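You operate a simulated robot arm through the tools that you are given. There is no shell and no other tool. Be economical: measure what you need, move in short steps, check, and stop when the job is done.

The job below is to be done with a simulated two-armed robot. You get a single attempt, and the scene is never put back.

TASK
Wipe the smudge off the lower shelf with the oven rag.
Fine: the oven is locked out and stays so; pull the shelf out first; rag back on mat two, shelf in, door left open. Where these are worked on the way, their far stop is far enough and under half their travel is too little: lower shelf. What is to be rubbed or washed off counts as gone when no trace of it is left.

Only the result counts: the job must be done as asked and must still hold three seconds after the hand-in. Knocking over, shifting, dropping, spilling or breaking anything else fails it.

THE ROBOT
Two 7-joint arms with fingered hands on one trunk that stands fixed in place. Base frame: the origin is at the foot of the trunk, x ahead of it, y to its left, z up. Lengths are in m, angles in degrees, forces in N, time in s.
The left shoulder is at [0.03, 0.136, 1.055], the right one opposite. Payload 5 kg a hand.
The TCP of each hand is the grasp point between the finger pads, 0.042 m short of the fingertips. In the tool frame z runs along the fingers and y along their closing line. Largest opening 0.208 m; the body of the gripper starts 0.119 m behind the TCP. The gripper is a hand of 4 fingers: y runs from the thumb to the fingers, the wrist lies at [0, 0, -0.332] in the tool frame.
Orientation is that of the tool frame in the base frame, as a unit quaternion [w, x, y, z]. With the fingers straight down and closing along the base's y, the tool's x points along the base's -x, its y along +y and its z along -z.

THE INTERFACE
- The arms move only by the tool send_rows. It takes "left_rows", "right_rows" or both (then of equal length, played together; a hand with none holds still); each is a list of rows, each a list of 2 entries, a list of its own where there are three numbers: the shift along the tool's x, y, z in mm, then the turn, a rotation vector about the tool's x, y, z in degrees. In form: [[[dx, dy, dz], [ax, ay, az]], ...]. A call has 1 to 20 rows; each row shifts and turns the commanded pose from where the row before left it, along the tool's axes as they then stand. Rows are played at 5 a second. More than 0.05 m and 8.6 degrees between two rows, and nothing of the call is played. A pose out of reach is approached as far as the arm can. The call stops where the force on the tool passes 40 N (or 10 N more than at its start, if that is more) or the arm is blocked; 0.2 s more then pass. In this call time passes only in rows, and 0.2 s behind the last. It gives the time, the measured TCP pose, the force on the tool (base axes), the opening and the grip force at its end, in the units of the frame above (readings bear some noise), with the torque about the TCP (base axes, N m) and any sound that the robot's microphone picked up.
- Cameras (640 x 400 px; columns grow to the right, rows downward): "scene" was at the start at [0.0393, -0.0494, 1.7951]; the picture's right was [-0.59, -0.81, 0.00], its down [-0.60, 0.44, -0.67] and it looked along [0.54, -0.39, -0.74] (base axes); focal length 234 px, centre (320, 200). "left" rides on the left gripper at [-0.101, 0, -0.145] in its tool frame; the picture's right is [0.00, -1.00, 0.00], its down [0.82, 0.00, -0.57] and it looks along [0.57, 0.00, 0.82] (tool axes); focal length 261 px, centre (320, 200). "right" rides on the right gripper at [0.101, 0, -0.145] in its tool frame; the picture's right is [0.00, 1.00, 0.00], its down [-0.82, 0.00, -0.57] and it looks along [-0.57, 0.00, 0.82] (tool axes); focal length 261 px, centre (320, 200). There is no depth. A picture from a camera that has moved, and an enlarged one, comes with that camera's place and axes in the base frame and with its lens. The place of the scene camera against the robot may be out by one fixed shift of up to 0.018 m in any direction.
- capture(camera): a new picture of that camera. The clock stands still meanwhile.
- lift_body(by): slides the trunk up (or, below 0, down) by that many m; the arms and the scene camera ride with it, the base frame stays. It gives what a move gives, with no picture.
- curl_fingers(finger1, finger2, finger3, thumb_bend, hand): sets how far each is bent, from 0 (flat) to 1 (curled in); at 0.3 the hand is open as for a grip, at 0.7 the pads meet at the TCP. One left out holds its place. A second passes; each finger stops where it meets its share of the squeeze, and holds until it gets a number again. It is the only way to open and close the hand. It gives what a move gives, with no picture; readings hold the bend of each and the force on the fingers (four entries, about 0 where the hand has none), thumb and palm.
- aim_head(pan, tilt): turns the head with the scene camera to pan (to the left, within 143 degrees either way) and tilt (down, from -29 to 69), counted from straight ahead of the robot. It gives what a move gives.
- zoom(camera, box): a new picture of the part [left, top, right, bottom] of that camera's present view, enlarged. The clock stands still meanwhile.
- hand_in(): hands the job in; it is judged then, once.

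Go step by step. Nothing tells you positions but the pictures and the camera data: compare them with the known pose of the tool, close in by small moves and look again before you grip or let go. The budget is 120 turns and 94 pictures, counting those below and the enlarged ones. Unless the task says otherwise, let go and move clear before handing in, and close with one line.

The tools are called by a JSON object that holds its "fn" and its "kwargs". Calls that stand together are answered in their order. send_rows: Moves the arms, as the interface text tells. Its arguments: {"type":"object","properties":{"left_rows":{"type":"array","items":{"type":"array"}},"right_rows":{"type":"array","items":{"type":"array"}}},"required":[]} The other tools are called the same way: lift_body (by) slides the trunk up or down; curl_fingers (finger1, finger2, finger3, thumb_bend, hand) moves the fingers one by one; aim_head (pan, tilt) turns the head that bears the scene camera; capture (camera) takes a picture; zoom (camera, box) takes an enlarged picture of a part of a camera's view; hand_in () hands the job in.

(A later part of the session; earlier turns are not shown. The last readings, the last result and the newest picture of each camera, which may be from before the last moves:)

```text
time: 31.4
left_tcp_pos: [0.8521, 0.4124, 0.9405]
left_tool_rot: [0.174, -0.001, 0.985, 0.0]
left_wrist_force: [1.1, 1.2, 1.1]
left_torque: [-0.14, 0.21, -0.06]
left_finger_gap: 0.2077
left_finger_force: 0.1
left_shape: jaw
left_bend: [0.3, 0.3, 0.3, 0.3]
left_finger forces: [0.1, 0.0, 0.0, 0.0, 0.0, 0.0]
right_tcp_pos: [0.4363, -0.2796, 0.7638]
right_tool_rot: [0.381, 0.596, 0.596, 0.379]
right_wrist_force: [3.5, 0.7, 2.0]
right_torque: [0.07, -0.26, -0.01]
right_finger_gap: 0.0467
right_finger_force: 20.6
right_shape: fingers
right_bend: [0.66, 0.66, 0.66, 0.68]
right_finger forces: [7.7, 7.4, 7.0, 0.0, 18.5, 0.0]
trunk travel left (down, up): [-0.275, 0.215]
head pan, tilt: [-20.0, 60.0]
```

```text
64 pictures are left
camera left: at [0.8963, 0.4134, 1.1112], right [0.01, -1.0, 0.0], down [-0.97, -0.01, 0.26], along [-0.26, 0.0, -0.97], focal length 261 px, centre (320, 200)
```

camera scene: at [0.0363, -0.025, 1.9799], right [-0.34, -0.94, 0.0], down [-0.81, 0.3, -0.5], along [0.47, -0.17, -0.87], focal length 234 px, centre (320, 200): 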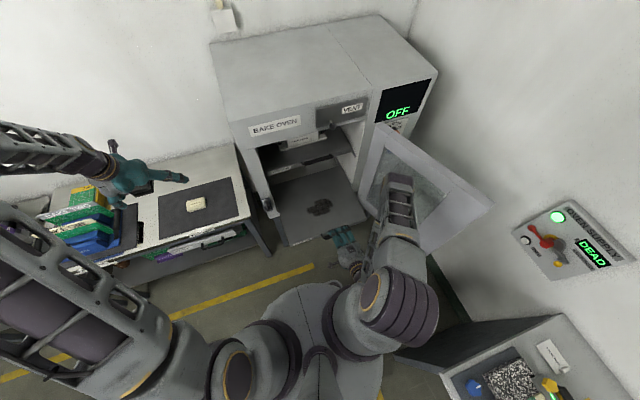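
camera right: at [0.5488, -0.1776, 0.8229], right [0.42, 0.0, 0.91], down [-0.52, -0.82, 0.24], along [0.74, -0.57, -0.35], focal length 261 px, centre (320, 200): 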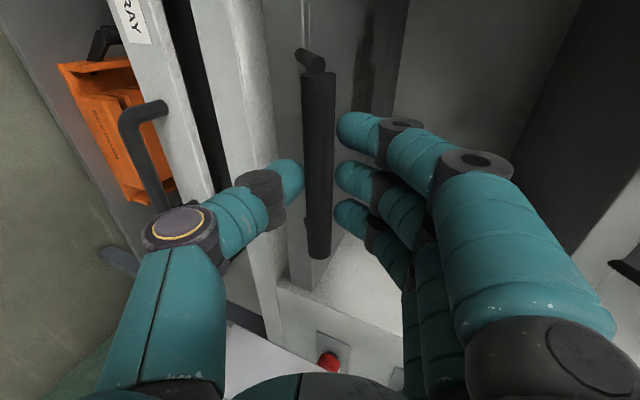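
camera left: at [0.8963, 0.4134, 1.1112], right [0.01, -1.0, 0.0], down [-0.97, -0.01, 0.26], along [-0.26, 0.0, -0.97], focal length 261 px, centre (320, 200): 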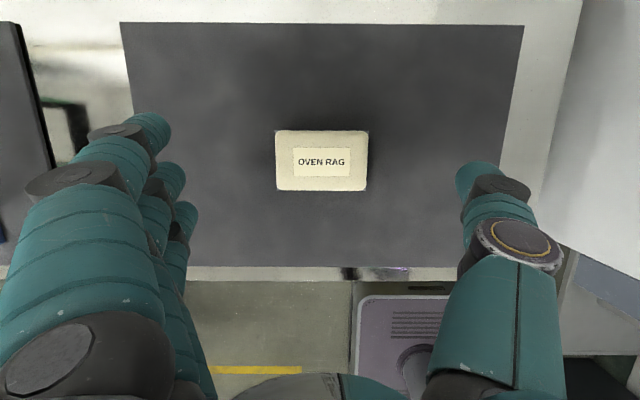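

The rag top is at about z 0.825 and it is 0.10 by 0.064 m, centred at (0.865, 0.412). I'll part-close the left fingers and descend to just above fingertip contact.

{"fn": "curl_fingers", "kwargs": {"hand": "left", "finger1": 0.43, "finger2": 0.43, "finger3": 0.43, "thumb_bend": 0.43}}

{"fn": "send_rows", "kwargs": {"left_rows": [[[9, 0, 27], [0, 0, 0]], [[9, 0, 27], [0, 0, 0]], [[9, 0, 27], [0, 0, 0]]]}}

{"fn": "capture", "kwargs": {"camera": "left"}}

{"fn": "zoom", "kwargs": {"camera": "scene", "box": [90, 130, 290, 255]}}

```text
time: 32.4
left_tcp_pos: [0.8501, 0.411, 0.9413]
left_tool_rot: [0.174, 0.0, 0.985, 0.0]
left_wrist_force: [-0.5, -0.5, -0.1]
left_torque: [-0.01, 0.02, 0.03]
left_finger_gap: 0.1579
left_finger_force: 0.0
left_shape: fingers
left_bend: [0.43, 0.43, 0.43, 0.43]
left_finger forces: [0.0, 0.0, 0.0, 0.1, 0.0, 0.1]
right_tcp_pos: [0.4345, -0.2784, 0.7635]
right_tool_rot: [0.379, 0.596, 0.597, 0.38]
right_wrist_force: [-0.2, 2.0, 1.8]
right_torque: [0.05, -0.34, 0.03]
right_finger_gap: 0.0465
right_finger_force: 20.6
right_shape: fingers
right_bend: [0.66, 0.66, 0.66, 0.68]
right_finger forces: [7.4, 7.3, 7.3, 0.1, 18.3, 0.0]
trunk travel left (down, up): [-0.275, 0.215]
head pan, tilt: [-20.0, 60.0]
```

```text
time: 33.2
left_tcp_pos: [0.855, 0.4136, 0.8685]
left_tool_rot: [0.176, 0.0, 0.984, 0.001]
left_wrist_force: [-5.3, -0.9, 12.7]
left_torque: [0.97, 0.68, 0.58]
left_finger_gap: 0.1579
left_finger_force: 6.1
left_shape: fingers
left_bend: [0.43, 0.43, 0.43, 0.43]
left_finger forces: [0.0, 0.0, 12.5, 0.0, 0.0, 0.0]
right_tcp_pos: [0.434, -0.2781, 0.7635]
right_tool_rot: [0.38, 0.596, 0.596, 0.38]
right_wrist_force: [-0.3, 0.8, -1.0]
right_torque: [0.01, -0.14, -0.03]
right_finger_gap: 0.0466
right_finger_force: 19.8
right_shape: fingers
right_bend: [0.66, 0.66, 0.66, 0.68]
right_finger forces: [6.5, 6.5, 6.5, 0.0, 20.0, 0.0]
trunk travel left (down, up): [-0.275, 0.215]
head pan, tilt: [-20.0, 60.0]
stopped in row 3 (left hand): the force on the tool passed its limit at 78 N (the readings are from after the stop); the commanded pose is now the measured one
```

```text
63 pictures are left
camera left: at [0.8985, 0.4146, 1.0388], right [0.0, -1.0, 0.0], down [-0.97, 0.0, 0.25], along [-0.25, 0.0, -0.97], focal length 261 px, centre (320, 200)
```

left: 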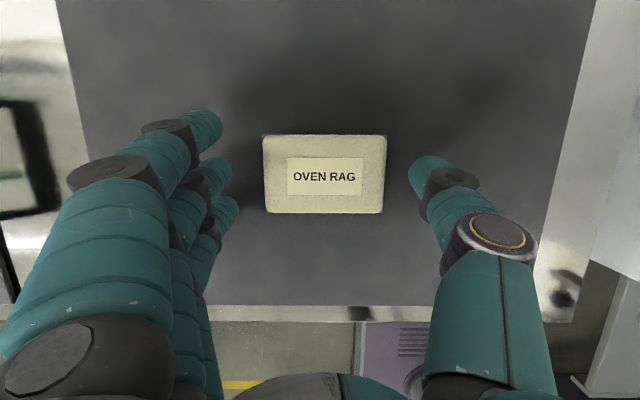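

```text
3.20 times, centred on (190, 192) of scene
camera zoom: at [0.0371, -0.0262, 1.98], right [-0.34, -0.94, 0.0], down [-0.81, 0.3, -0.5], along [0.47, -0.17, -0.87], focal length 750 px, centre (736, 224)
```

zoom: 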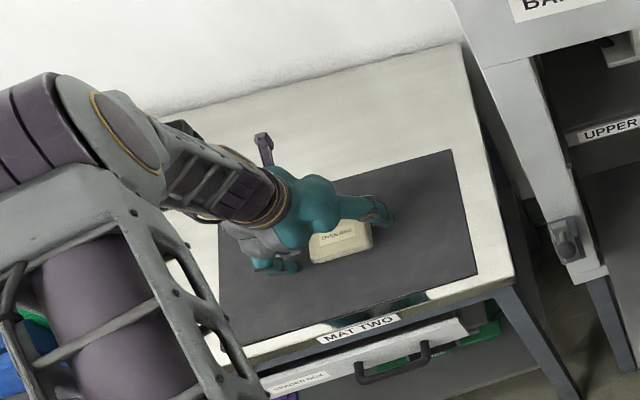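

A fingertip touched the mat while the fingers were still fairly straight, which means they reach lower when open. I'll lift 12 mm, close to just wider than the rag, and look again.

{"fn": "send_rows", "kwargs": {"left_rows": [[[-4, 0, -11], [0, 0, 0]]]}}

{"fn": "curl_fingers", "kwargs": {"hand": "left", "finger1": 0.51, "finger2": 0.51, "finger3": 0.51, "thumb_bend": 0.51}}

{"fn": "capture", "kwargs": {"camera": "left"}}

```text
time: 33.6
left_tcp_pos: [0.855, 0.4117, 0.8789]
left_tool_rot: [0.176, 0.001, 0.984, 0.001]
left_wrist_force: [-0.9, -0.8, -0.4]
left_torque: [0.04, -0.05, 0.02]
left_finger_gap: 0.1578
left_finger_force: 0.1
left_shape: fingers
left_bend: [0.43, 0.43, 0.43, 0.43]
left_finger forces: [0.0, 0.0, 0.0, 0.0, 0.1, 0.1]
right_tcp_pos: [0.4337, -0.2778, 0.7647]
right_tool_rot: [0.38, 0.596, 0.596, 0.38]
right_wrist_force: [0.8, 0.4, 1.0]
right_torque: [0.07, -0.27, 0.04]
right_finger_gap: 0.0466
right_finger_force: 20.4
right_shape: fingers
right_bend: [0.66, 0.66, 0.66, 0.68]
right_finger forces: [7.0, 7.1, 7.3, 0.1, 18.9, 0.0]
trunk travel left (down, up): [-0.275, 0.215]
head pan, tilt: [-20.0, 60.0]
```

```text
time: 34.6
left_tcp_pos: [0.8542, 0.4138, 0.8787]
left_tool_rot: [0.175, 0.0, 0.985, 0.001]
left_wrist_force: [0.2, -0.5, 0.5]
left_torque: [-0.02, 0.02, 0.01]
left_finger_gap: 0.1165
left_finger_force: 0.1
left_shape: fingers
left_bend: [0.51, 0.51, 0.51, 0.51]
left_finger forces: [0.1, 0.0, 0.1, 0.0, 0.0, 0.1]
right_tcp_pos: [0.4353, -0.2783, 0.7636]
right_tool_rot: [0.38, 0.596, 0.596, 0.38]
right_wrist_force: [2.1, -1.3, 2.7]
right_torque: [-0.05, -0.34, -0.04]
right_finger_gap: 0.0466
right_finger_force: 20.6
right_shape: fingers
right_bend: [0.66, 0.66, 0.66, 0.68]
right_finger forces: [7.7, 7.7, 7.6, 0.1, 18.2, 0.0]
trunk travel left (down, up): [-0.275, 0.215]
head pan, tilt: [-20.0, 60.0]
```

```text
61 pictures are left
camera left: at [0.8985, 0.4141, 1.0486], right [0.0, -1.0, 0.0], down [-0.97, 0.0, 0.25], along [-0.25, 0.0, -0.97], focal length 261 px, centre (320, 200)
```

left: 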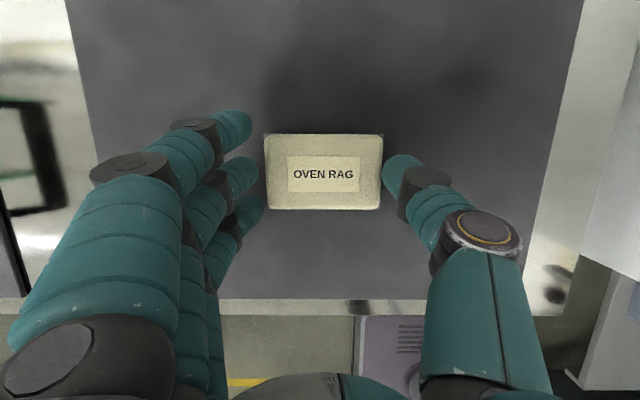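

The rag sits well between thumb and fingers. I'll nudge 3 mm toward the fingers' side and descend in small steps.

{"fn": "send_rows", "kwargs": {"left_rows": [[[2, 3, 6], [0, 0, 0]], [[2, 0, 6], [0, 0, 0]], [[1.5, 0, 4], [0, 0, 0]]]}}

{"fn": "capture", "kwargs": {"camera": "left"}}

```text
time: 35.4
left_tcp_pos: [0.8592, 0.4182, 0.8712]
left_tool_rot: [0.181, 0.0, 0.984, 0.004]
left_wrist_force: [-7.2, -1.4, 23.0]
left_torque: [1.39, 1.35, 0.57]
left_finger_gap: 0.1172
left_finger_force: 12.8
left_shape: fingers
left_bend: [0.51, 0.51, 0.5, 0.51]
left_finger forces: [0.0, 0.1, 24.7, 0.1, 1.5, 0.1]
right_tcp_pos: [0.4334, -0.2781, 0.7645]
right_tool_rot: [0.379, 0.597, 0.596, 0.381]
right_wrist_force: [-1.5, -1.0, 2.6]
right_torque: [-0.06, -0.28, -0.08]
right_finger_gap: 0.0466
right_finger_force: 20.0
right_shape: fingers
right_bend: [0.67, 0.67, 0.66, 0.68]
right_finger forces: [7.4, 7.3, 7.3, 0.0, 18.1, 0.0]
trunk travel left (down, up): [-0.275, 0.215]
head pan, tilt: [-20.0, 60.0]
stopped in row 3 (left hand): the force on the tool passed its limit at 43 N (the readings are from after the stop); the commanded pose is now the measured one
```

```text
60 pictures are left
camera left: at [0.9011, 0.4189, 1.0407], right [0.0, -1.0, 0.0], down [-0.97, -0.01, 0.24], along [-0.24, 0.0, -0.97], focal length 261 px, centre (320, 200)
```

left: 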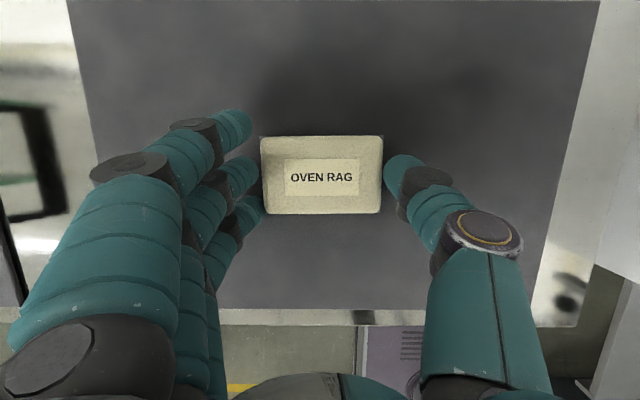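

The nearest finger touches first because of the 20° tilt. There is reach enough to go vertical, so I'll lift 15 mm, remove the tilt and look.

{"fn": "send_rows", "kwargs": {"left_rows": [[[-5, 0, -14], [0, 0, 0]], [[0, 0, 0], [0, 6.8, 0]], [[0, 0, 0], [0, 6.8, 0]], [[0, 0, 0], [0, 6.6, 0]]]}}

{"fn": "capture", "kwargs": {"camera": "left"}}

```text
time: 36.4
left_tcp_pos: [0.8583, 0.4185, 0.881]
left_tool_rot: [0.002, -0.001, 1.0, 0.002]
left_wrist_force: [0.0, 0.7, -0.3]
left_torque: [-0.04, 0.06, 0.0]
left_finger_gap: 0.1164
left_finger_force: 0.0
left_shape: fingers
left_bend: [0.51, 0.51, 0.51, 0.51]
left_finger forces: [0.0, 0.0, 0.0, 0.0, 0.0, 0.0]
right_tcp_pos: [0.434, -0.2777, 0.763]
right_tool_rot: [0.379, 0.597, 0.597, 0.379]
right_wrist_force: [2.1, -7.9, 9.0]
right_torque: [-0.07, -0.52, -0.15]
right_finger_gap: 0.0465
right_finger_force: 22.1
right_shape: fingers
right_bend: [0.66, 0.66, 0.66, 0.68]
right_finger forces: [8.9, 8.7, 8.7, 0.1, 16.9, 0.0]
trunk travel left (down, up): [-0.275, 0.215]
head pan, tilt: [-20.0, 60.0]
```

```text
59 pictures are left
camera left: at [0.9565, 0.4191, 1.0252], right [0.01, -1.0, 0.0], down [-0.82, -0.01, 0.57], along [-0.57, 0.0, -0.82], focal length 261 px, centre (320, 200)
```

left: 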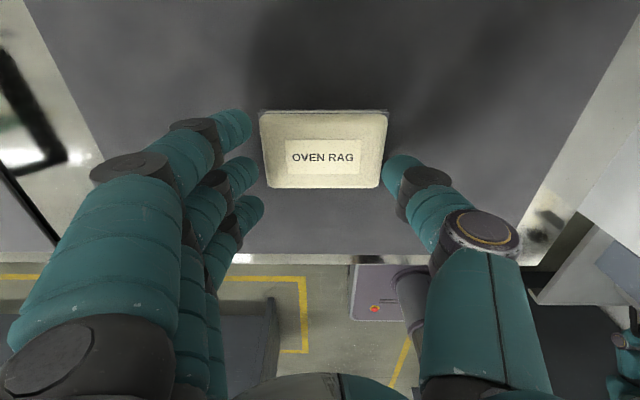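

The hand is vertical now, and the rag centre is at about x 0.865. I'll go forward 5 mm and descend in small steps.

{"fn": "send_rows", "kwargs": {"left_rows": [[[-5, 0, 5], [0, 0, 0]], [[0, 0, 6], [0, 0, 0]], [[0, 0, 5], [0, 0, 0]]]}}

```text
time: 37.2
left_tcp_pos: [0.8627, 0.4181, 0.8634]
left_tool_rot: [0.002, 0.0, 1.0, 0.001]
left_wrist_force: [-1.0, -0.6, -0.2]
left_torque: [-0.08, 0.02, 0.01]
left_finger_gap: 0.1168
left_finger_force: 1.0
left_shape: fingers
left_bend: [0.51, 0.51, 0.51, 0.51]
left_finger forces: [0.3, 0.3, 0.0, 0.0, 1.1, 0.1]
right_tcp_pos: [0.4331, -0.2781, 0.7641]
right_tool_rot: [0.379, 0.597, 0.597, 0.38]
right_wrist_force: [1.5, -7.4, 9.3]
right_torque: [-0.09, -0.53, -0.19]
right_finger_gap: 0.0466
right_finger_force: 21.4
right_shape: fingers
right_bend: [0.66, 0.66, 0.66, 0.68]
right_finger forces: [8.6, 8.7, 8.5, 0.1, 16.9, 0.1]
trunk travel left (down, up): [-0.275, 0.215]
head pan, tilt: [-20.0, 60.0]
```

{"fn": "capture", "kwargs": {"camera": "left"}}

{"fn": "zoom", "kwargs": {"camera": "scene", "box": [150, 160, 230, 240]}}

```text
58 pictures are left
camera left: at [0.9617, 0.4185, 1.0103], right [0.01, -1.0, 0.0], down [-0.82, -0.01, 0.57], along [-0.57, 0.0, -0.82], focal length 261 px, centre (320, 200)
```

left: 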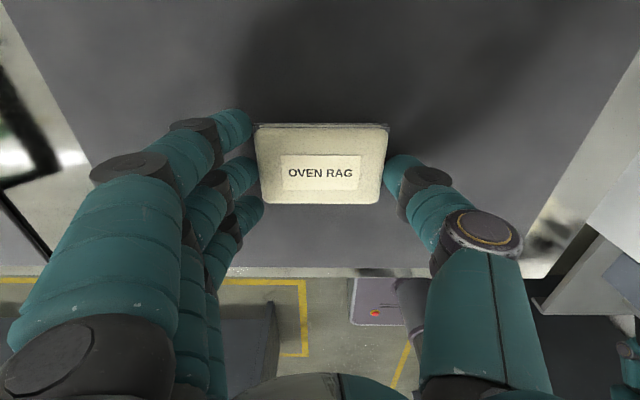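

```text
5.00 times, centred on (190, 200) of scene
camera zoom: at [0.0379, -0.0257, 1.9799], right [-0.34, -0.94, 0.0], down [-0.81, 0.3, -0.5], along [0.47, -0.17, -0.87], focal length 1172 px, centre (970, 200)
```

zoom: 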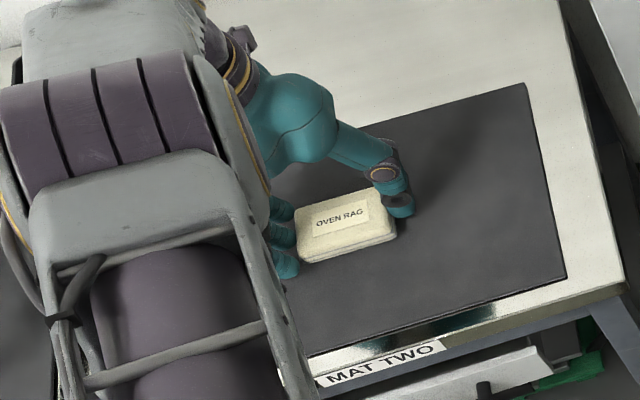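

Thumb and fingers flank the rag. I'll open a hair and descend further for a deeper grip.

{"fn": "curl_fingers", "kwargs": {"hand": "left", "finger1": 0.49, "finger2": 0.49, "finger3": 0.49, "thumb_bend": 0.49}}

{"fn": "send_rows", "kwargs": {"left_rows": [[[0, -1, 4], [0, 0, 0]], [[0, 0, 3], [0, 0, 0]]]}}

```text
time: 38.2
left_tcp_pos: [0.8629, 0.417, 0.8649]
left_tool_rot: [0.002, 0.0, 1.0, 0.001]
left_wrist_force: [0.0, 0.1, -0.3]
left_torque: [0.0, 0.01, -0.01]
left_finger_gap: 0.1248
left_finger_force: 0.1
left_shape: fingers
left_bend: [0.49, 0.49, 0.49, 0.49]
left_finger forces: [0.1, 0.0, 0.1, 0.0, 0.0, 0.0]
right_tcp_pos: [0.4331, -0.2784, 0.7642]
right_tool_rot: [0.378, 0.597, 0.597, 0.38]
right_wrist_force: [0.4, -9.2, 10.3]
right_torque: [-0.08, -0.57, -0.23]
right_finger_gap: 0.0466
right_finger_force: 21.3
right_shape: fingers
right_bend: [0.66, 0.66, 0.66, 0.68]
right_finger forces: [8.7, 8.7, 8.6, 0.0, 16.8, 0.1]
trunk travel left (down, up): [-0.275, 0.215]
head pan, tilt: [-20.0, 60.0]
```

```text
time: 38.8
left_tcp_pos: [0.8636, 0.4167, 0.859]
left_tool_rot: [0.003, 0.0, 1.0, 0.002]
left_wrist_force: [-2.5, 1.4, 5.0]
left_torque: [-0.4, 0.11, -0.11]
left_finger_gap: 0.125
left_finger_force: 3.2
left_shape: fingers
left_bend: [0.49, 0.49, 0.49, 0.49]
left_finger forces: [0.0, 0.0, 0.0, 0.0, 5.5, 0.0]
right_tcp_pos: [0.4341, -0.2785, 0.7641]
right_tool_rot: [0.379, 0.597, 0.597, 0.38]
right_wrist_force: [1.0, -8.5, 9.0]
right_torque: [-0.1, -0.5, -0.22]
right_finger_gap: 0.0466
right_finger_force: 21.1
right_shape: fingers
right_bend: [0.66, 0.66, 0.66, 0.68]
right_finger forces: [8.5, 8.5, 8.4, 0.0, 17.3, 0.0]
trunk travel left (down, up): [-0.275, 0.215]
head pan, tilt: [-20.0, 60.0]
```

The thumb lightly touches the mat. I'll raise 2 mm and close on the rag.

{"fn": "send_rows", "kwargs": {"left_rows": [[[0, 0, -2], [0, 0, 0]]]}}

{"fn": "curl_fingers", "kwargs": {"hand": "left", "finger1": 0.62, "finger2": 0.62, "finger3": 0.62, "thumb_bend": 0.62}}

{"fn": "capture", "kwargs": {"camera": "left"}}

```text
time: 39.2
left_tcp_pos: [0.8631, 0.4157, 0.8592]
left_tool_rot: [0.003, -0.001, 1.0, 0.002]
left_wrist_force: [0.3, 1.0, -0.2]
left_torque: [0.01, -0.01, 0.0]
left_finger_gap: 0.125
left_finger_force: 0.1
left_shape: fingers
left_bend: [0.49, 0.49, 0.49, 0.49]
left_finger forces: [0.0, 0.1, 0.1, 0.0, 0.1, 0.1]
right_tcp_pos: [0.4338, -0.2778, 0.7641]
right_tool_rot: [0.379, 0.597, 0.597, 0.38]
right_wrist_force: [-0.7, -7.8, 9.7]
right_torque: [-0.09, -0.57, -0.24]
right_finger_gap: 0.0465
right_finger_force: 21.4
right_shape: fingers
right_bend: [0.66, 0.66, 0.66, 0.68]
right_finger forces: [8.8, 8.8, 8.7, 0.0, 16.7, 0.1]
trunk travel left (down, up): [-0.275, 0.215]
head pan, tilt: [-20.0, 60.0]
```

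```text
time: 40.2
left_tcp_pos: [0.8633, 0.4158, 0.8615]
left_tool_rot: [0.003, 0.001, 1.0, 0.002]
left_wrist_force: [-0.2, 0.2, 1.3]
left_torque: [-0.12, 0.05, 0.01]
left_finger_gap: 0.1051
left_finger_force: 103.2
left_shape: fingers
left_bend: [0.55, 0.52, 0.55, 0.55]
left_finger forces: [91.7, 7.2, 85.7, 0.1, 22.1, 0.1]
right_tcp_pos: [0.4333, -0.2783, 0.7648]
right_tool_rot: [0.379, 0.597, 0.596, 0.38]
right_wrist_force: [-1.0, -9.5, 8.8]
right_torque: [-0.11, -0.49, -0.25]
right_finger_gap: 0.0463
right_finger_force: 21.2
right_shape: fingers
right_bend: [0.66, 0.66, 0.66, 0.68]
right_finger forces: [8.6, 8.6, 8.5, 0.0, 16.9, 0.0]
trunk travel left (down, up): [-0.275, 0.215]
head pan, tilt: [-20.0, 60.0]
```

```text
56 pictures are left
camera left: at [0.9619, 0.417, 1.0054], right [0.0, -1.0, 0.0], down [-0.82, -0.01, 0.57], along [-0.57, 0.0, -0.82], focal length 261 px, centre (320, 200)
```

left: 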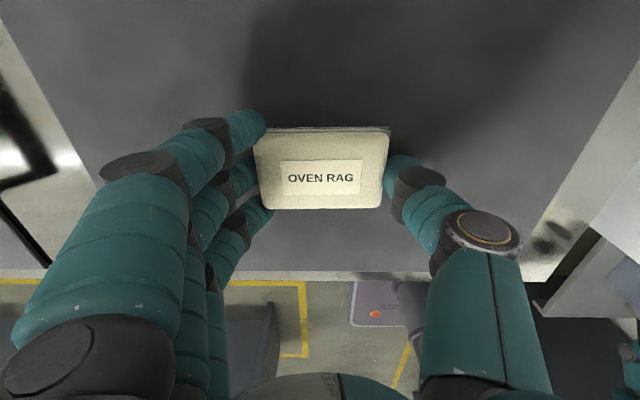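

Fingers 1 and 3 are wedging on the rag's corners, which is a poor grip. I'll release, lift, and turn the hand 90° so it grips across the short side with all fingers along the long side.

{"fn": "curl_fingers", "kwargs": {"hand": "left", "finger1": 0.47, "finger2": 0.47, "finger3": 0.47, "thumb_bend": 0.47}}

{"fn": "send_rows", "kwargs": {"left_rows": [[[0, 0, -20], [0, 0, 0]], [[0, 0, -30], [0, 0, 0]], [[0, 0, -30], [0, 0, 0]], [[0, 0, 0], [0, 0, -8.2]], [[0, 0, 0], [0, 0, -8.2]], [[0, 0, 0], [0, 0, -8.2]], [[0, 0, 0], [0, 0, -8.2]], [[0, 0, 0], [0, 0, -8.2]], [[0, 0, 0], [0, 0, -8.2]], [[0, 0, 0], [0, 0, -8.2]], [[0, 0, 0], [0, 0, -8.2]], [[0, 0, 0], [0, 0, -8.2]], [[0, 0, 0], [0, 0, -8.1]], [[0, 0, 0], [0, 0, -8.1]]]}}

{"fn": "capture", "kwargs": {"camera": "left"}}

{"fn": "capture", "kwargs": {"camera": "scene"}}

```text
time: 41.2
left_tcp_pos: [0.8624, 0.4157, 0.8608]
left_tool_rot: [0.003, 0.0, 1.0, 0.003]
left_wrist_force: [-2.3, -1.5, 6.4]
left_torque: [-0.3, 0.02, -0.13]
left_finger_gap: 0.1301
left_finger_force: 81.1
left_shape: fingers
left_bend: [0.49, 0.47, 0.5, 0.47]
left_finger forces: [79.6, 1.0, 81.6, 0.1, 0.0, 0.1]
right_tcp_pos: [0.4329, -0.2777, 0.7646]
right_tool_rot: [0.379, 0.597, 0.596, 0.38]
right_wrist_force: [-0.3, -8.2, 7.3]
right_torque: [-0.14, -0.48, -0.21]
right_finger_gap: 0.0464
right_finger_force: 21.6
right_shape: fingers
right_bend: [0.66, 0.66, 0.66, 0.68]
right_finger forces: [8.3, 8.4, 8.5, 0.0, 17.2, 0.0]
trunk travel left (down, up): [-0.275, 0.215]
head pan, tilt: [-20.0, 60.0]
```

```text
time: 44.2
left_tcp_pos: [0.8627, 0.4167, 0.9391]
left_tool_rot: [-0.005, 0.708, -0.706, 0.001]
left_wrist_force: [-0.4, -0.3, 0.4]
left_torque: [-0.01, -0.01, 0.01]
left_finger_gap: 0.1361
left_finger_force: 0.1
left_shape: fingers
left_bend: [0.47, 0.47, 0.47, 0.47]
left_finger forces: [0.0, 0.0, 0.0, 0.0, 0.0, 0.0]
right_tcp_pos: [0.4332, -0.2778, 0.7643]
right_tool_rot: [0.379, 0.598, 0.596, 0.38]
right_wrist_force: [1.3, -9.1, 8.8]
right_torque: [-0.06, -0.55, -0.26]
right_finger_gap: 0.0467
right_finger_force: 21.3
right_shape: fingers
right_bend: [0.66, 0.66, 0.66, 0.68]
right_finger forces: [8.7, 8.6, 8.9, 0.0, 16.5, 0.0]
trunk travel left (down, up): [-0.275, 0.215]
head pan, tilt: [-20.0, 60.0]
```

```text
55 pictures are left
camera left: at [0.8601, 0.5173, 1.0848], right [1.0, 0.01, 0.01], down [0.0, -0.82, 0.57], along [0.01, -0.57, -0.82], focal length 261 px, centre (320, 200)
```

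left: 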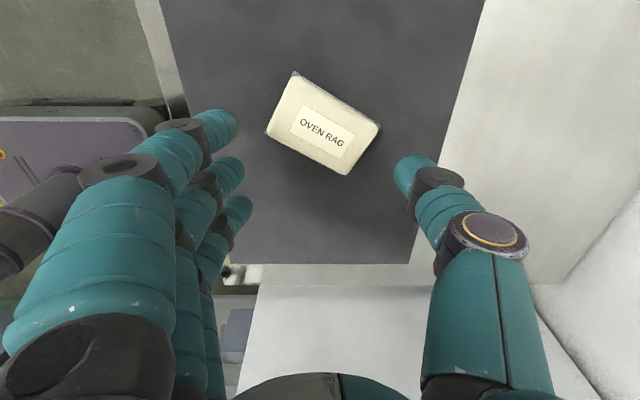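

```text
54 pictures are left
camera scene: at [0.038, -0.0261, 1.9799], right [-0.34, -0.94, 0.0], down [-0.81, 0.3, -0.5], along [0.47, -0.17, -0.87], focal length 234 px, centre (320, 200)
```

scene: 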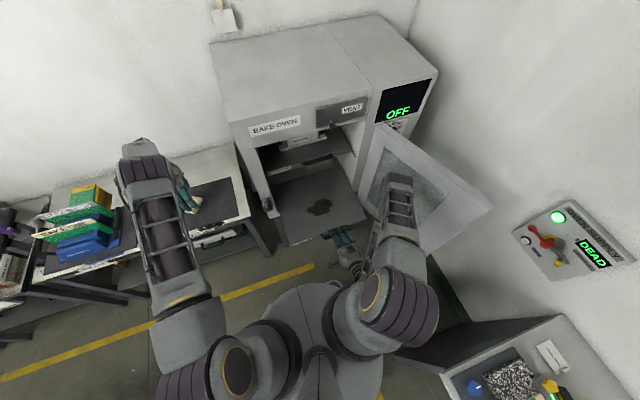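

The rag clung to the fingers and turned about 30° on the mat, but it is still flat, centred near (0.866, 0.423) with its long axis along (0.86, -0.5). I'll turn the hand 120° back so it closes across the short side.

{"fn": "send_rows", "kwargs": {"left_rows": [[[0, 0, 0], [0, 0, 8]], [[0, 0, 0], [0, 0, 8]], [[0, 0, 0], [0, 0, 8]], [[0, 0, 0], [0, 0, 8]], [[0, 0, 0], [0, 0, 8]], [[0, 0, 0], [0, 0, 8]], [[0, 0, 0], [0, 0, 8]], [[0, 0, 0], [0, 0, 8]], [[0, 0, 0], [0, 0, 8]], [[0, 0, 0], [0, 0, 8]], [[0, 0, 0], [0, 0, 8]], [[0, 0, 0], [0, 0, 8]], [[0, 0, 0], [0, 0, 8]], [[0, 0, 0], [0, 0, 8]], [[0, 0, 0], [0, 0, 8]]]}}

{"fn": "capture", "kwargs": {"camera": "left"}}

```text
time: 47.4
left_tcp_pos: [0.8621, 0.4162, 0.9383]
left_tool_rot: [0.002, 0.259, 0.966, 0.003]
left_wrist_force: [-0.7, 0.4, 0.1]
left_torque: [-0.04, -0.01, 0.01]
left_finger_gap: 0.1359
left_finger_force: 0.1
left_shape: fingers
left_bend: [0.47, 0.47, 0.47, 0.47]
left_finger forces: [0.0, 0.0, 0.1, 0.0, 0.0, 0.1]
right_tcp_pos: [0.4347, -0.2789, 0.7633]
right_tool_rot: [0.379, 0.597, 0.597, 0.379]
right_wrist_force: [0.9, -9.0, 8.9]
right_torque: [-0.07, -0.57, -0.25]
right_finger_gap: 0.0465
right_finger_force: 21.4
right_shape: fingers
right_bend: [0.66, 0.66, 0.66, 0.68]
right_finger forces: [8.6, 8.7, 8.7, 0.0, 16.5, 0.1]
trunk travel left (down, up): [-0.275, 0.215]
head pan, tilt: [-20.0, 60.0]
```

```text
53 pictures are left
camera left: at [0.9478, 0.3667, 1.0845], right [-0.5, -0.87, -0.01], down [-0.71, 0.41, 0.57], along [-0.49, 0.29, -0.82], focal length 261 px, centre (320, 200)
```

left: 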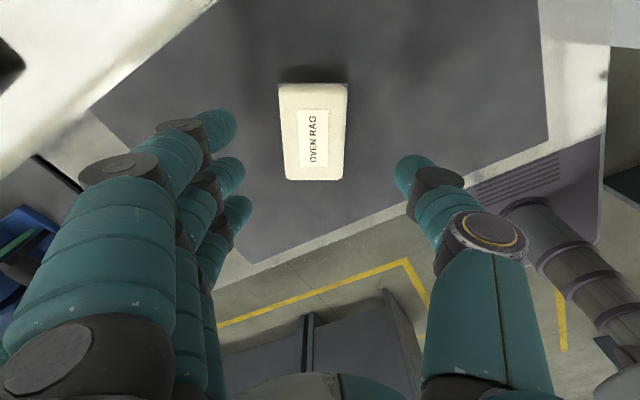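

The rag lines up with the hand now. I'll centre, narrow the fingers and descend.

{"fn": "curl_fingers", "kwargs": {"hand": "left", "finger1": 0.55, "finger2": 0.55, "finger3": 0.55, "thumb_bend": 0.55}}

{"fn": "send_rows", "kwargs": {"left_rows": [[[3, 7, 20], [0, 0, -2]], [[0, 0, 25], [0, 0, 0]], [[0, 0, 20], [0, 0, 0]]]}}

{"fn": "capture", "kwargs": {"camera": "left"}}

```text
time: 48.4
left_tcp_pos: [0.8623, 0.4163, 0.9406]
left_tool_rot: [0.002, 0.258, 0.966, 0.003]
left_wrist_force: [0.7, 0.7, -0.4]
left_torque: [0.01, 0.01, 0.03]
left_finger_gap: 0.0961
left_finger_force: 0.1
left_shape: fingers
left_bend: [0.55, 0.55, 0.55, 0.55]
left_finger forces: [0.0, 0.0, 0.0, 0.1, 0.1, 0.0]
right_tcp_pos: [0.433, -0.2774, 0.763]
right_tool_rot: [0.379, 0.597, 0.597, 0.379]
right_wrist_force: [1.2, -9.1, 9.8]
right_torque: [-0.1, -0.57, -0.22]
right_finger_gap: 0.0464
right_finger_force: 21.7
right_shape: fingers
right_bend: [0.66, 0.66, 0.66, 0.68]
right_finger forces: [8.6, 8.6, 8.8, 0.0, 16.5, 0.0]
trunk travel left (down, up): [-0.275, 0.215]
head pan, tilt: [-20.0, 60.0]
```

```text
time: 49.2
left_tcp_pos: [0.8641, 0.424, 0.8733]
left_tool_rot: [0.003, 0.242, 0.97, 0.004]
left_wrist_force: [0.3, 0.3, 0.8]
left_torque: [-0.04, 0.07, -0.03]
left_finger_gap: 0.0962
left_finger_force: 0.1
left_shape: fingers
left_bend: [0.55, 0.55, 0.55, 0.55]
left_finger forces: [0.0, 0.0, 0.1, 0.0, 0.0, 0.0]
right_tcp_pos: [0.4339, -0.2778, 0.7635]
right_tool_rot: [0.38, 0.596, 0.597, 0.379]
right_wrist_force: [-0.3, -8.8, 10.5]
right_torque: [-0.13, -0.55, -0.26]
right_finger_gap: 0.0465
right_finger_force: 21.6
right_shape: fingers
right_bend: [0.66, 0.66, 0.66, 0.68]
right_finger forces: [8.7, 8.6, 8.6, 0.0, 16.5, 0.0]
trunk travel left (down, up): [-0.275, 0.215]
head pan, tilt: [-20.0, 60.0]
```

```text
52 pictures are left
camera left: at [0.9516, 0.3773, 1.0185], right [-0.47, -0.89, -0.01], down [-0.73, 0.38, 0.57], along [-0.5, 0.27, -0.82], focal length 261 px, centre (320, 200)
```

left: 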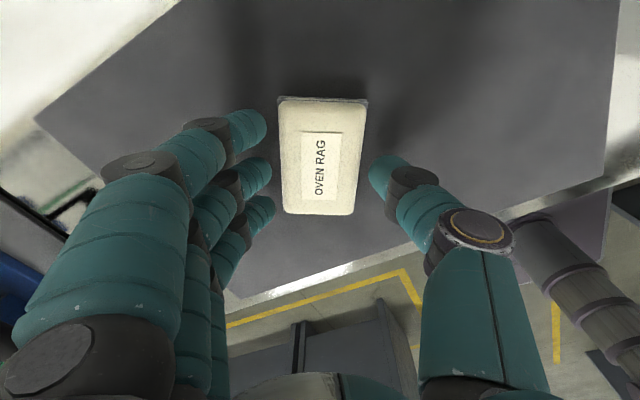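

{"fn": "send_rows", "kwargs": {"left_rows": [[[0, -1, 5], [0, 0, -1]], [[0, 0, 4], [0, 0, 0]], [[0, 0, 4], [0, 0, 0]]]}}

```text
time: 50.0
left_tcp_pos: [0.8627, 0.4236, 0.8613]
left_tool_rot: [0.002, 0.234, 0.972, 0.004]
left_wrist_force: [-0.1, 0.5, -0.1]
left_torque: [0.0, -0.02, -0.03]
left_finger_gap: 0.0961
left_finger_force: 0.1
left_shape: fingers
left_bend: [0.55, 0.55, 0.55, 0.55]
left_finger forces: [0.0, 0.0, 0.1, 0.0, 0.0, 0.0]
right_tcp_pos: [0.4339, -0.2778, 0.7624]
right_tool_rot: [0.379, 0.597, 0.597, 0.38]
right_wrist_force: [0.1, -8.9, 9.7]
right_torque: [-0.12, -0.56, -0.25]
right_finger_gap: 0.0466
right_finger_force: 21.1
right_shape: fingers
right_bend: [0.66, 0.66, 0.66, 0.68]
right_finger forces: [8.5, 8.6, 8.4, 0.0, 16.6, 0.1]
trunk travel left (down, up): [-0.275, 0.215]
head pan, tilt: [-20.0, 60.0]
```

{"fn": "send_rows", "kwargs": {"left_rows": [[[0, 0, 3], [0, 0, 0]], [[0, 0, 2], [0, 0, 0]]]}}

{"fn": "curl_fingers", "kwargs": {"hand": "left", "finger1": 0.66, "finger2": 0.66, "finger3": 0.66, "thumb_bend": 0.66}}

{"fn": "capture", "kwargs": {"camera": "left"}}

```text
time: 50.6
left_tcp_pos: [0.863, 0.4234, 0.8597]
left_tool_rot: [0.004, 0.233, 0.972, 0.004]
left_wrist_force: [-5.7, 1.4, 18.5]
left_torque: [-0.9, 0.88, -0.33]
left_finger_gap: 0.0965
left_finger_force: 9.6
left_shape: fingers
left_bend: [0.55, 0.55, 0.55, 0.55]
left_finger forces: [0.0, 0.1, 0.0, 0.0, 18.9, 0.1]
right_tcp_pos: [0.4324, -0.2783, 0.7635]
right_tool_rot: [0.379, 0.596, 0.598, 0.38]
right_wrist_force: [0.2, -7.3, 4.3]
right_torque: [-0.12, -0.45, -0.18]
right_finger_gap: 0.0462
right_finger_force: 20.5
right_shape: fingers
right_bend: [0.66, 0.66, 0.66, 0.68]
right_finger forces: [7.6, 7.7, 7.7, 0.0, 18.0, 0.0]
trunk travel left (down, up): [-0.275, 0.215]
head pan, tilt: [-20.0, 60.0]
```

```text
time: 51.6
left_tcp_pos: [0.8619, 0.4227, 0.8574]
left_tool_rot: [0.002, 0.234, 0.972, 0.003]
left_wrist_force: [-1.9, -2.0, 9.8]
left_torque: [-0.56, 0.31, -0.05]
left_finger_gap: 0.0798
left_finger_force: 25.0
left_shape: fingers
left_bend: [0.6, 0.6, 0.6, 0.61]
left_finger forces: [7.1, 6.8, 6.7, 0.0, 30.0, 0.0]
right_tcp_pos: [0.4335, -0.2781, 0.763]
right_tool_rot: [0.378, 0.596, 0.597, 0.38]
right_wrist_force: [-1.0, -6.7, 6.2]
right_torque: [-0.06, -0.46, -0.12]
right_finger_gap: 0.0463
right_finger_force: 20.4
right_shape: fingers
right_bend: [0.66, 0.66, 0.66, 0.68]
right_finger forces: [7.8, 7.9, 8.0, 0.0, 17.6, 0.0]
trunk travel left (down, up): [-0.275, 0.215]
head pan, tilt: [-20.0, 60.0]
```

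```text
51 pictures are left
camera left: at [0.9513, 0.3777, 1.0025], right [-0.45, -0.89, -0.01], down [-0.74, 0.37, 0.57], along [-0.51, 0.26, -0.82], focal length 261 px, centre (320, 200)
```

left: 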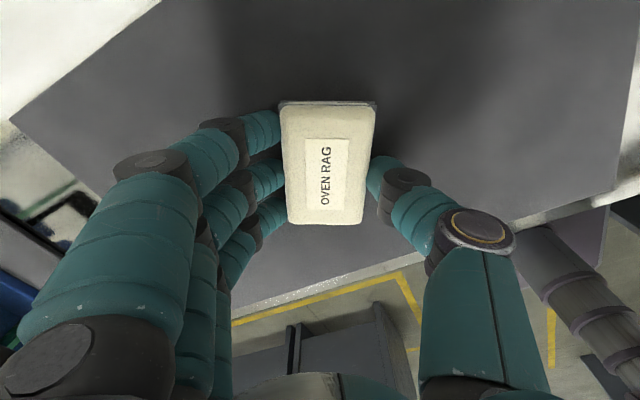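

A clean grip this time, with all the fingers sharing the load. I'll lift and check that it holds.

{"fn": "send_rows", "kwargs": {"left_rows": [[[0, 0, -15], [0, 0, 0]], [[0, 0, -25], [0, 0, 0]], [[0, 0, -40], [0, 0, 0]], [[0, 0, -40], [0, 0, 0]]]}}

{"fn": "capture", "kwargs": {"camera": "left"}}

{"fn": "zoom", "kwargs": {"camera": "scene", "box": [120, 100, 400, 275]}}

```text
time: 52.6
left_tcp_pos: [0.8612, 0.4218, 0.9751]
left_tool_rot: [0.002, 0.233, 0.972, 0.003]
left_wrist_force: [-1.5, -0.5, -2.4]
left_torque: [0.08, -0.16, -0.02]
left_finger_gap: 0.0797
left_finger_force: 21.3
left_shape: fingers
left_bend: [0.6, 0.6, 0.6, 0.61]
left_finger forces: [7.2, 7.0, 7.0, 0.0, 21.4, 0.0]
right_tcp_pos: [0.433, -0.2782, 0.7636]
right_tool_rot: [0.379, 0.597, 0.596, 0.38]
right_wrist_force: [-1.8, -6.9, 9.2]
right_torque: [-0.08, -0.53, -0.14]
right_finger_gap: 0.0463
right_finger_force: 20.7
right_shape: fingers
right_bend: [0.66, 0.66, 0.66, 0.68]
right_finger forces: [8.2, 8.3, 8.5, 0.0, 16.8, 0.0]
trunk travel left (down, up): [-0.275, 0.215]
head pan, tilt: [-20.0, 60.0]
```

```text
50 pictures are left
camera left: at [0.9495, 0.3784, 1.1205], right [-0.45, -0.89, -0.01], down [-0.74, 0.37, 0.57], along [-0.51, 0.26, -0.82], focal length 261 px, centre (320, 200)
```

left: 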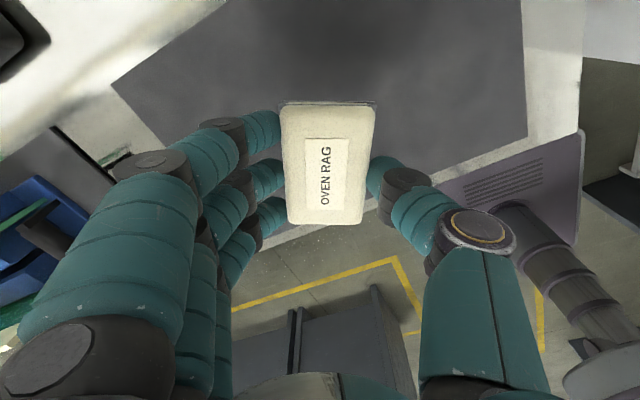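

```text
2.29 times, centred on (260, 188) of scene
camera zoom: at [0.037, -0.0266, 1.9799], right [-0.34, -0.94, 0.0], down [-0.81, 0.3, -0.5], along [0.47, -0.17, -0.87], focal length 536 px, centre (457, 229)
```

zoom: 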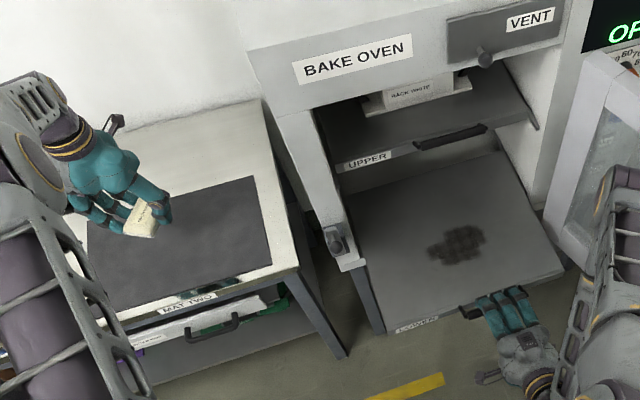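

The rag is held firmly. I'll back away from the bench, square the hand up (rag long side along x), and swing over toward the shelf.

{"fn": "send_rows", "kwargs": {"left_rows": [[[35.6, -18, -8], [0, 0, 0]], [[35.6, -18, -8], [0, 0, 0]], [[35.6, -18, 0], [0, 0, 0]], [[35.6, -18, 0], [0, 0, 0]], [[35.6, -18, 0], [0, 0, 0]], [[35.6, -18, 0], [0, 0, 0]], [[0, 0, 0], [0, 0, -6.8]], [[0, 0, 0], [0, 0, -6.8]], [[0, 0, 0], [0, 0, -6.8]], [[0, 0, 0], [0, 0, -6.6]], [[0, -44, 0], [0, 0, 0]], [[0, -44, 0], [0, 0, 0]], [[0, -44, 0], [0, 0, 0]], [[0, -44, 0], [0, 0, 0]], [[0, -44, 0], [0, 0, 0]], [[0, -44, 0], [0, 0, 0]], [[0, -44, 0], [0, 0, 0]], [[0, -44, 0], [0, 0, 0]], [[0, -44, 0], [0, 0, 0]], [[0, -44, 0], [0, 0, 0]]]}}

{"fn": "capture", "kwargs": {"camera": "left"}}

{"fn": "capture", "kwargs": {"camera": "scene"}}

```text
time: 56.5
left_tcp_pos: [0.6236, 0.0687, 0.9895]
left_tool_rot: [0.001, -0.012, 1.0, 0.006]
left_wrist_force: [-7.0, 6.2, 3.3]
left_torque: [-1.18, -1.64, 0.82]
left_finger_gap: 0.0795
left_finger_force: 22.0
left_shape: fingers
left_bend: [0.6, 0.6, 0.6, 0.61]
left_finger forces: [7.5, 7.3, 7.4, 0.0, 22.1, 0.0]
right_tcp_pos: [0.4349, -0.2777, 0.7636]
right_tool_rot: [0.379, 0.596, 0.597, 0.38]
right_wrist_force: [-0.5, 1.1, 6.8]
right_torque: [0.01, -0.37, 0.04]
right_finger_gap: 0.0465
right_finger_force: 20.5
right_shape: fingers
right_bend: [0.66, 0.66, 0.66, 0.68]
right_finger forces: [7.8, 7.9, 8.1, 0.1, 17.2, 0.0]
trunk travel left (down, up): [-0.275, 0.215]
head pan, tilt: [-20.0, 60.0]
stopped in row 19 (left hand): the force on the tool passed its limit at 65 N (the readings are from after the stop); the commanded pose is now the measured one
```

```text
48 pictures are left
camera left: at [0.7229, 0.0702, 1.1353], right [0.03, -1.0, -0.01], down [-0.82, -0.03, 0.57], along [-0.57, -0.01, -0.82], focal length 261 px, centre (320, 200)
```

left: 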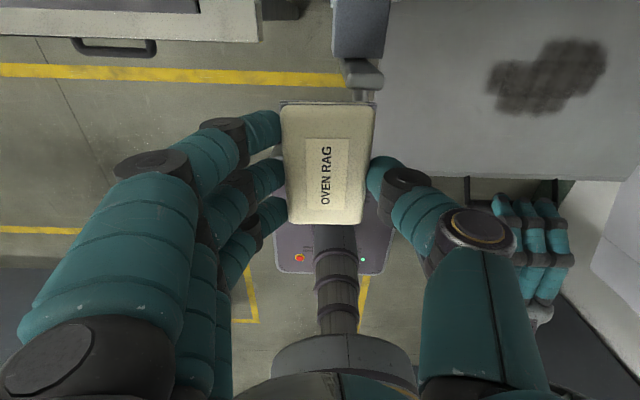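

```text
47 pictures are left
camera scene: at [0.0383, -0.0255, 1.9799], right [-0.34, -0.94, 0.0], down [-0.81, 0.3, -0.5], along [0.47, -0.17, -0.87], focal length 234 px, centre (320, 200)
```

scene: 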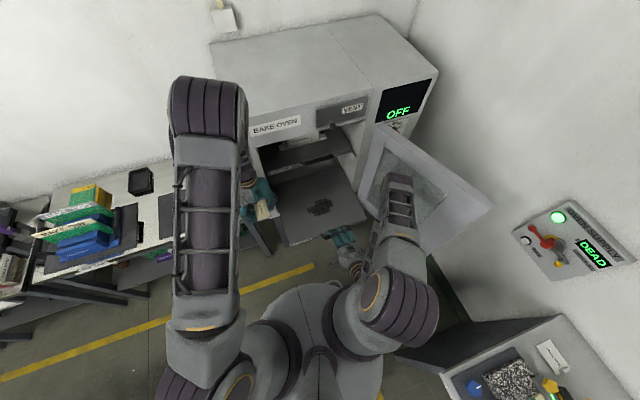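

Something on the left arm touched the oven front before reaching the shelf. I'll back off by 2 cm and take a closer look at the clearance.

{"fn": "send_rows", "kwargs": {"left_rows": [[[10, 15, 0], [0, 0, 0]], [[20, 10, 0], [0, 0, 0]]]}}

{"fn": "zoom", "kwargs": {"camera": "scene", "box": [160, 60, 400, 260]}}

{"fn": "capture", "kwargs": {"camera": "right"}}

```text
time: 57.1
left_tcp_pos: [0.5922, 0.0916, 0.9906]
left_tool_rot: [0.002, -0.01, 1.0, 0.006]
left_wrist_force: [0.3, -0.2, 0.0]
left_torque: [0.02, -0.01, 0.0]
left_finger_gap: 0.0793
left_finger_force: 22.2
left_shape: fingers
left_bend: [0.6, 0.6, 0.6, 0.61]
left_finger forces: [7.4, 7.2, 7.3, 0.0, 22.2, 0.1]
right_tcp_pos: [0.4333, -0.2791, 0.7638]
right_tool_rot: [0.379, 0.597, 0.597, 0.38]
right_wrist_force: [-1.0, 2.8, 8.9]
right_torque: [0.06, -0.51, 0.12]
right_finger_gap: 0.0464
right_finger_force: 20.6
right_shape: fingers
right_bend: [0.66, 0.66, 0.66, 0.68]
right_finger forces: [8.3, 8.4, 8.6, 0.0, 16.3, 0.1]
trunk travel left (down, up): [-0.275, 0.215]
head pan, tilt: [-20.0, 60.0]
```

```text
2.00 times, centred on (280, 160) of scene
camera zoom: at [0.0371, -0.0254, 1.9799], right [-0.34, -0.94, 0.0], down [-0.81, 0.3, -0.5], along [0.47, -0.17, -0.87], focal length 469 px, centre (400, 280)
```

zoom: 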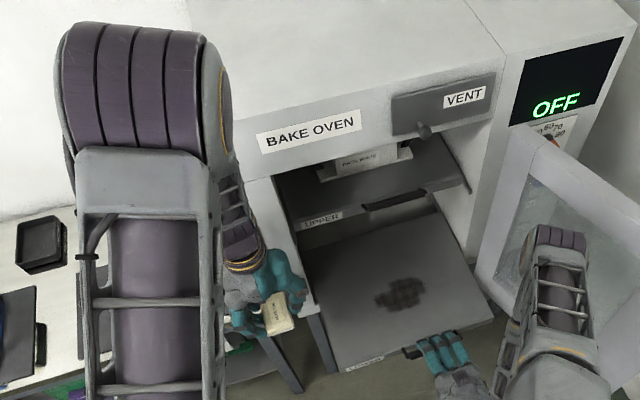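

```text
45 pictures are left
camera right: at [0.3023, -0.1779, 0.825], right [0.42, 0.0, 0.91], down [-0.52, -0.82, 0.24], along [0.74, -0.57, -0.35], focal length 261 px, centre (320, 200)
```

right: 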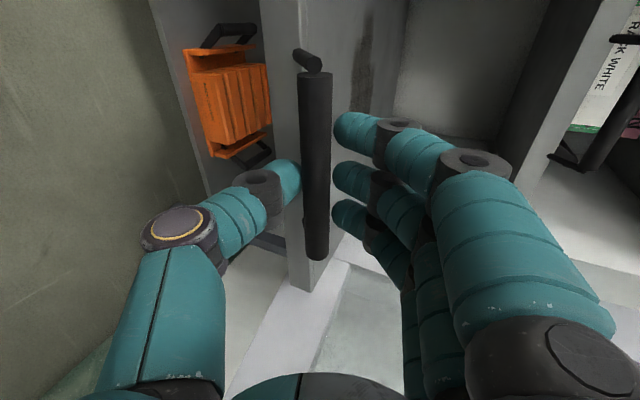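

The torque reading matches the hand-camera housing hitting the oven's front-left corner. I'll back off and try turning the hand 180°, so the camera faces the robot and the hand is slim toward the oven.

{"fn": "send_rows", "kwargs": {"left_rows": [[[40, 0, 0], [0, 0, 0]], [[40, 0, 0], [0, 0, 0]], [[0, 0, 0], [0, 0, -8.5]], [[0, 0, 0], [0, 0, -8.5]], [[0, 0, 0], [0, 0, -8.5]], [[0, 0, 0], [0, 0, -8.5]], [[0, 0, 0], [0, 0, -8.5]], [[0, 0, 0], [0, 0, -8.5]], [[0, 0, 0], [0, 0, -8.5]], [[0, 0, 0], [0, 0, -8.5]], [[0, 0, 0], [0, 0, -8.5]], [[0, 0, 0], [0, 0, -8.5]], [[0, 0, 0], [0, 0, -4]]]}}

{"fn": "send_rows", "kwargs": {"left_rows": [[[0, 0, 0], [0, 0, -8.5]], [[0, 0, 0], [0, 0, -8.5]], [[0, 0, 0], [0, 0, -8.5]], [[0, 0, 0], [0, 0, -8.5]], [[0, 0, 0], [0, 0, -8.5]], [[0, 0, 0], [0, 0, -8.5]], [[0, 0, 0], [0, 0, -8.5]], [[0, 0, 0], [0, 0, -8.5]], [[0, 0, 0], [0, 0, -8.5]], [[0, 0, 0], [0, 0, -8.5]], [[0, 0, 0], [0, 0, -5]]]}}

{"fn": "capture", "kwargs": {"camera": "scene"}}

```text
time: 59.9
left_tcp_pos: [0.5133, 0.0892, 0.9907]
left_tool_rot: [-0.006, 0.709, -0.705, -0.002]
left_wrist_force: [0.2, -0.6, -1.2]
left_torque: [-0.02, -0.01, -0.01]
left_finger_gap: 0.0796
left_finger_force: 22.0
left_shape: fingers
left_bend: [0.6, 0.6, 0.6, 0.61]
left_finger forces: [7.4, 7.3, 7.3, 0.0, 21.9, 0.1]
right_tcp_pos: [0.4334, -0.2783, 0.7622]
right_tool_rot: [0.38, 0.596, 0.597, 0.379]
right_wrist_force: [0.2, 5.0, 9.6]
right_torque: [0.12, -0.55, 0.16]
right_finger_gap: 0.0464
right_finger_force: 21.3
right_shape: fingers
right_bend: [0.66, 0.66, 0.66, 0.68]
right_finger forces: [8.9, 8.7, 8.6, 0.1, 16.5, 0.0]
trunk travel left (down, up): [-0.275, 0.215]
head pan, tilt: [-20.0, 60.0]
```

```text
time: 62.3
left_tcp_pos: [0.5012, 0.1185, 0.9896]
left_tool_rot: [0.001, 0.947, -0.321, -0.003]
left_wrist_force: [-0.5, -0.3, -0.1]
left_torque: [-0.04, -0.03, 0.02]
left_finger_gap: 0.0795
left_finger_force: 21.5
left_shape: fingers
left_bend: [0.6, 0.6, 0.6, 0.61]
left_finger forces: [7.4, 7.2, 7.3, 0.1, 21.7, 0.0]
left hand out of reach, approached as far as the arm can: row 6, 7, 8, 9, 10, 11
right_tcp_pos: [0.4332, -0.2788, 0.7636]
right_tool_rot: [0.38, 0.596, 0.597, 0.379]
right_wrist_force: [-1.8, 5.3, 6.2]
right_torque: [0.11, -0.45, 0.14]
right_finger_gap: 0.0461
right_finger_force: 20.7
right_shape: fingers
right_bend: [0.66, 0.66, 0.66, 0.68]
right_finger forces: [8.0, 7.9, 7.4, 0.0, 17.7, 0.0]
trunk travel left (down, up): [-0.275, 0.215]
head pan, tilt: [-20.0, 60.0]
```

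```text
44 pictures are left
camera scene: at [0.0379, -0.025, 1.9799], right [-0.34, -0.94, 0.0], down [-0.81, 0.3, -0.5], along [0.47, -0.17, -0.87], focal length 234 px, centre (320, 200)
```

scene: 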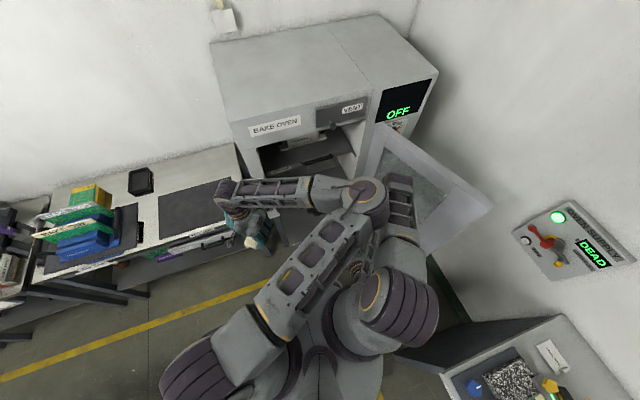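

The full turn isn't reachable without the left elbow swinging across, so I'll go back to the 90° turn. Then I'll pull the shelf out further with the right hand for clearance from the upper shelf.

{"fn": "send_rows", "kwargs": {"left_rows": [[[0, 0, 0], [0, 0, 8.5]], [[0, 0, 0], [0, 0, 8.5]], [[0, 0, 0], [0, 0, 8.5]], [[0, 0, 0], [0, 0, 8.5]], [[0, 0, 0], [0, 0, 8.5]], [[0, 0, 0], [0, 0, 8.5]]]}}

{"fn": "send_rows", "kwargs": {"right_rows": [[[0, -4.2, -9.1], [0, 0, 0]], [[0, -4.2, -9.1], [0, 0, 0]], [[0, -4.2, -9.1], [0, 0, 0]]]}}

{"fn": "capture", "kwargs": {"camera": "scene"}}

```text
time: 63.7
left_tcp_pos: [0.5014, 0.1192, 0.9882]
left_tool_rot: [0.002, 0.717, -0.697, -0.002]
left_wrist_force: [0.4, 0.6, -0.3]
left_torque: [-0.01, -0.01, 0.02]
left_finger_gap: 0.0796
left_finger_force: 21.5
left_shape: fingers
left_bend: [0.6, 0.6, 0.6, 0.61]
left_finger forces: [7.2, 7.2, 7.2, 0.0, 21.5, 0.1]
right_tcp_pos: [0.4333, -0.2785, 0.7628]
right_tool_rot: [0.379, 0.597, 0.597, 0.379]
right_wrist_force: [-0.1, 5.9, 4.2]
right_torque: [0.13, -0.42, 0.15]
right_finger_gap: 0.0463
right_finger_force: 20.5
right_shape: fingers
right_bend: [0.66, 0.66, 0.66, 0.68]
right_finger forces: [7.8, 7.7, 7.5, 0.0, 18.2, 0.0]
trunk travel left (down, up): [-0.275, 0.215]
head pan, tilt: [-20.0, 60.0]
```

```text
time: 64.5
left_tcp_pos: [0.5003, 0.1189, 0.9892]
left_tool_rot: [0.002, 0.717, -0.697, -0.002]
left_wrist_force: [-0.3, -0.4, 0.1]
left_torque: [-0.02, -0.06, 0.0]
left_finger_gap: 0.0797
left_finger_force: 21.9
left_shape: fingers
left_bend: [0.6, 0.6, 0.6, 0.61]
left_finger forces: [7.2, 7.0, 7.2, 0.0, 21.7, 0.0]
right_tcp_pos: [0.4024, -0.2777, 0.7638]
right_tool_rot: [0.379, 0.597, 0.597, 0.379]
right_wrist_force: [0.7, 6.8, 5.6]
right_torque: [0.12, -0.46, 0.2]
right_finger_gap: 0.0463
right_finger_force: 20.4
right_shape: fingers
right_bend: [0.66, 0.66, 0.66, 0.68]
right_finger forces: [7.9, 7.8, 7.7, 0.0, 17.6, 0.0]
trunk travel left (down, up): [-0.275, 0.215]
head pan, tilt: [-20.0, 60.0]
```

```text
43 pictures are left
camera scene: at [0.0373, -0.025, 1.9799], right [-0.34, -0.94, 0.0], down [-0.81, 0.3, -0.5], along [0.47, -0.17, -0.87], focal length 234 px, centre (320, 200)
```

scene: 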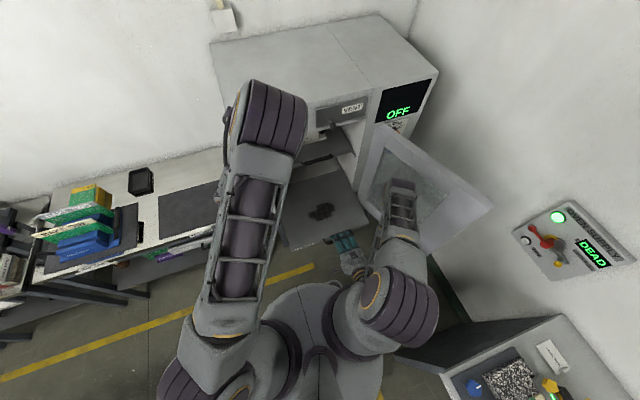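

{"fn": "send_rows", "kwargs": {"right_rows": [[[1, -4.2, -9.1], [0, 0, 0]], [[1, -4.2, -9.1], [0, 0, 0]], [[0, -4.2, -9.1], [0, 0, 0]]]}}

```text
time: 65.3
left_tcp_pos: [0.5018, 0.1184, 0.9889]
left_tool_rot: [0.001, 0.717, -0.697, -0.001]
left_wrist_force: [-0.7, 0.0, 0.0]
left_torque: [0.04, -0.05, 0.01]
left_finger_gap: 0.0797
left_finger_force: 21.8
left_shape: fingers
left_bend: [0.6, 0.6, 0.6, 0.61]
left_finger forces: [7.2, 7.1, 7.2, 0.0, 21.6, 0.0]
right_tcp_pos: [0.3724, -0.2778, 0.7642]
right_tool_rot: [0.38, 0.597, 0.597, 0.379]
right_wrist_force: [0.6, -6.0, 0.9]
right_torque: [-0.02, -0.26, -0.13]
right_finger_gap: 0.0464
right_finger_force: 20.2
right_shape: fingers
right_bend: [0.66, 0.66, 0.66, 0.68]
right_finger forces: [7.2, 7.1, 7.0, 0.0, 19.7, 0.0]
trunk travel left (down, up): [-0.275, 0.215]
head pan, tilt: [-20.0, 60.0]
```

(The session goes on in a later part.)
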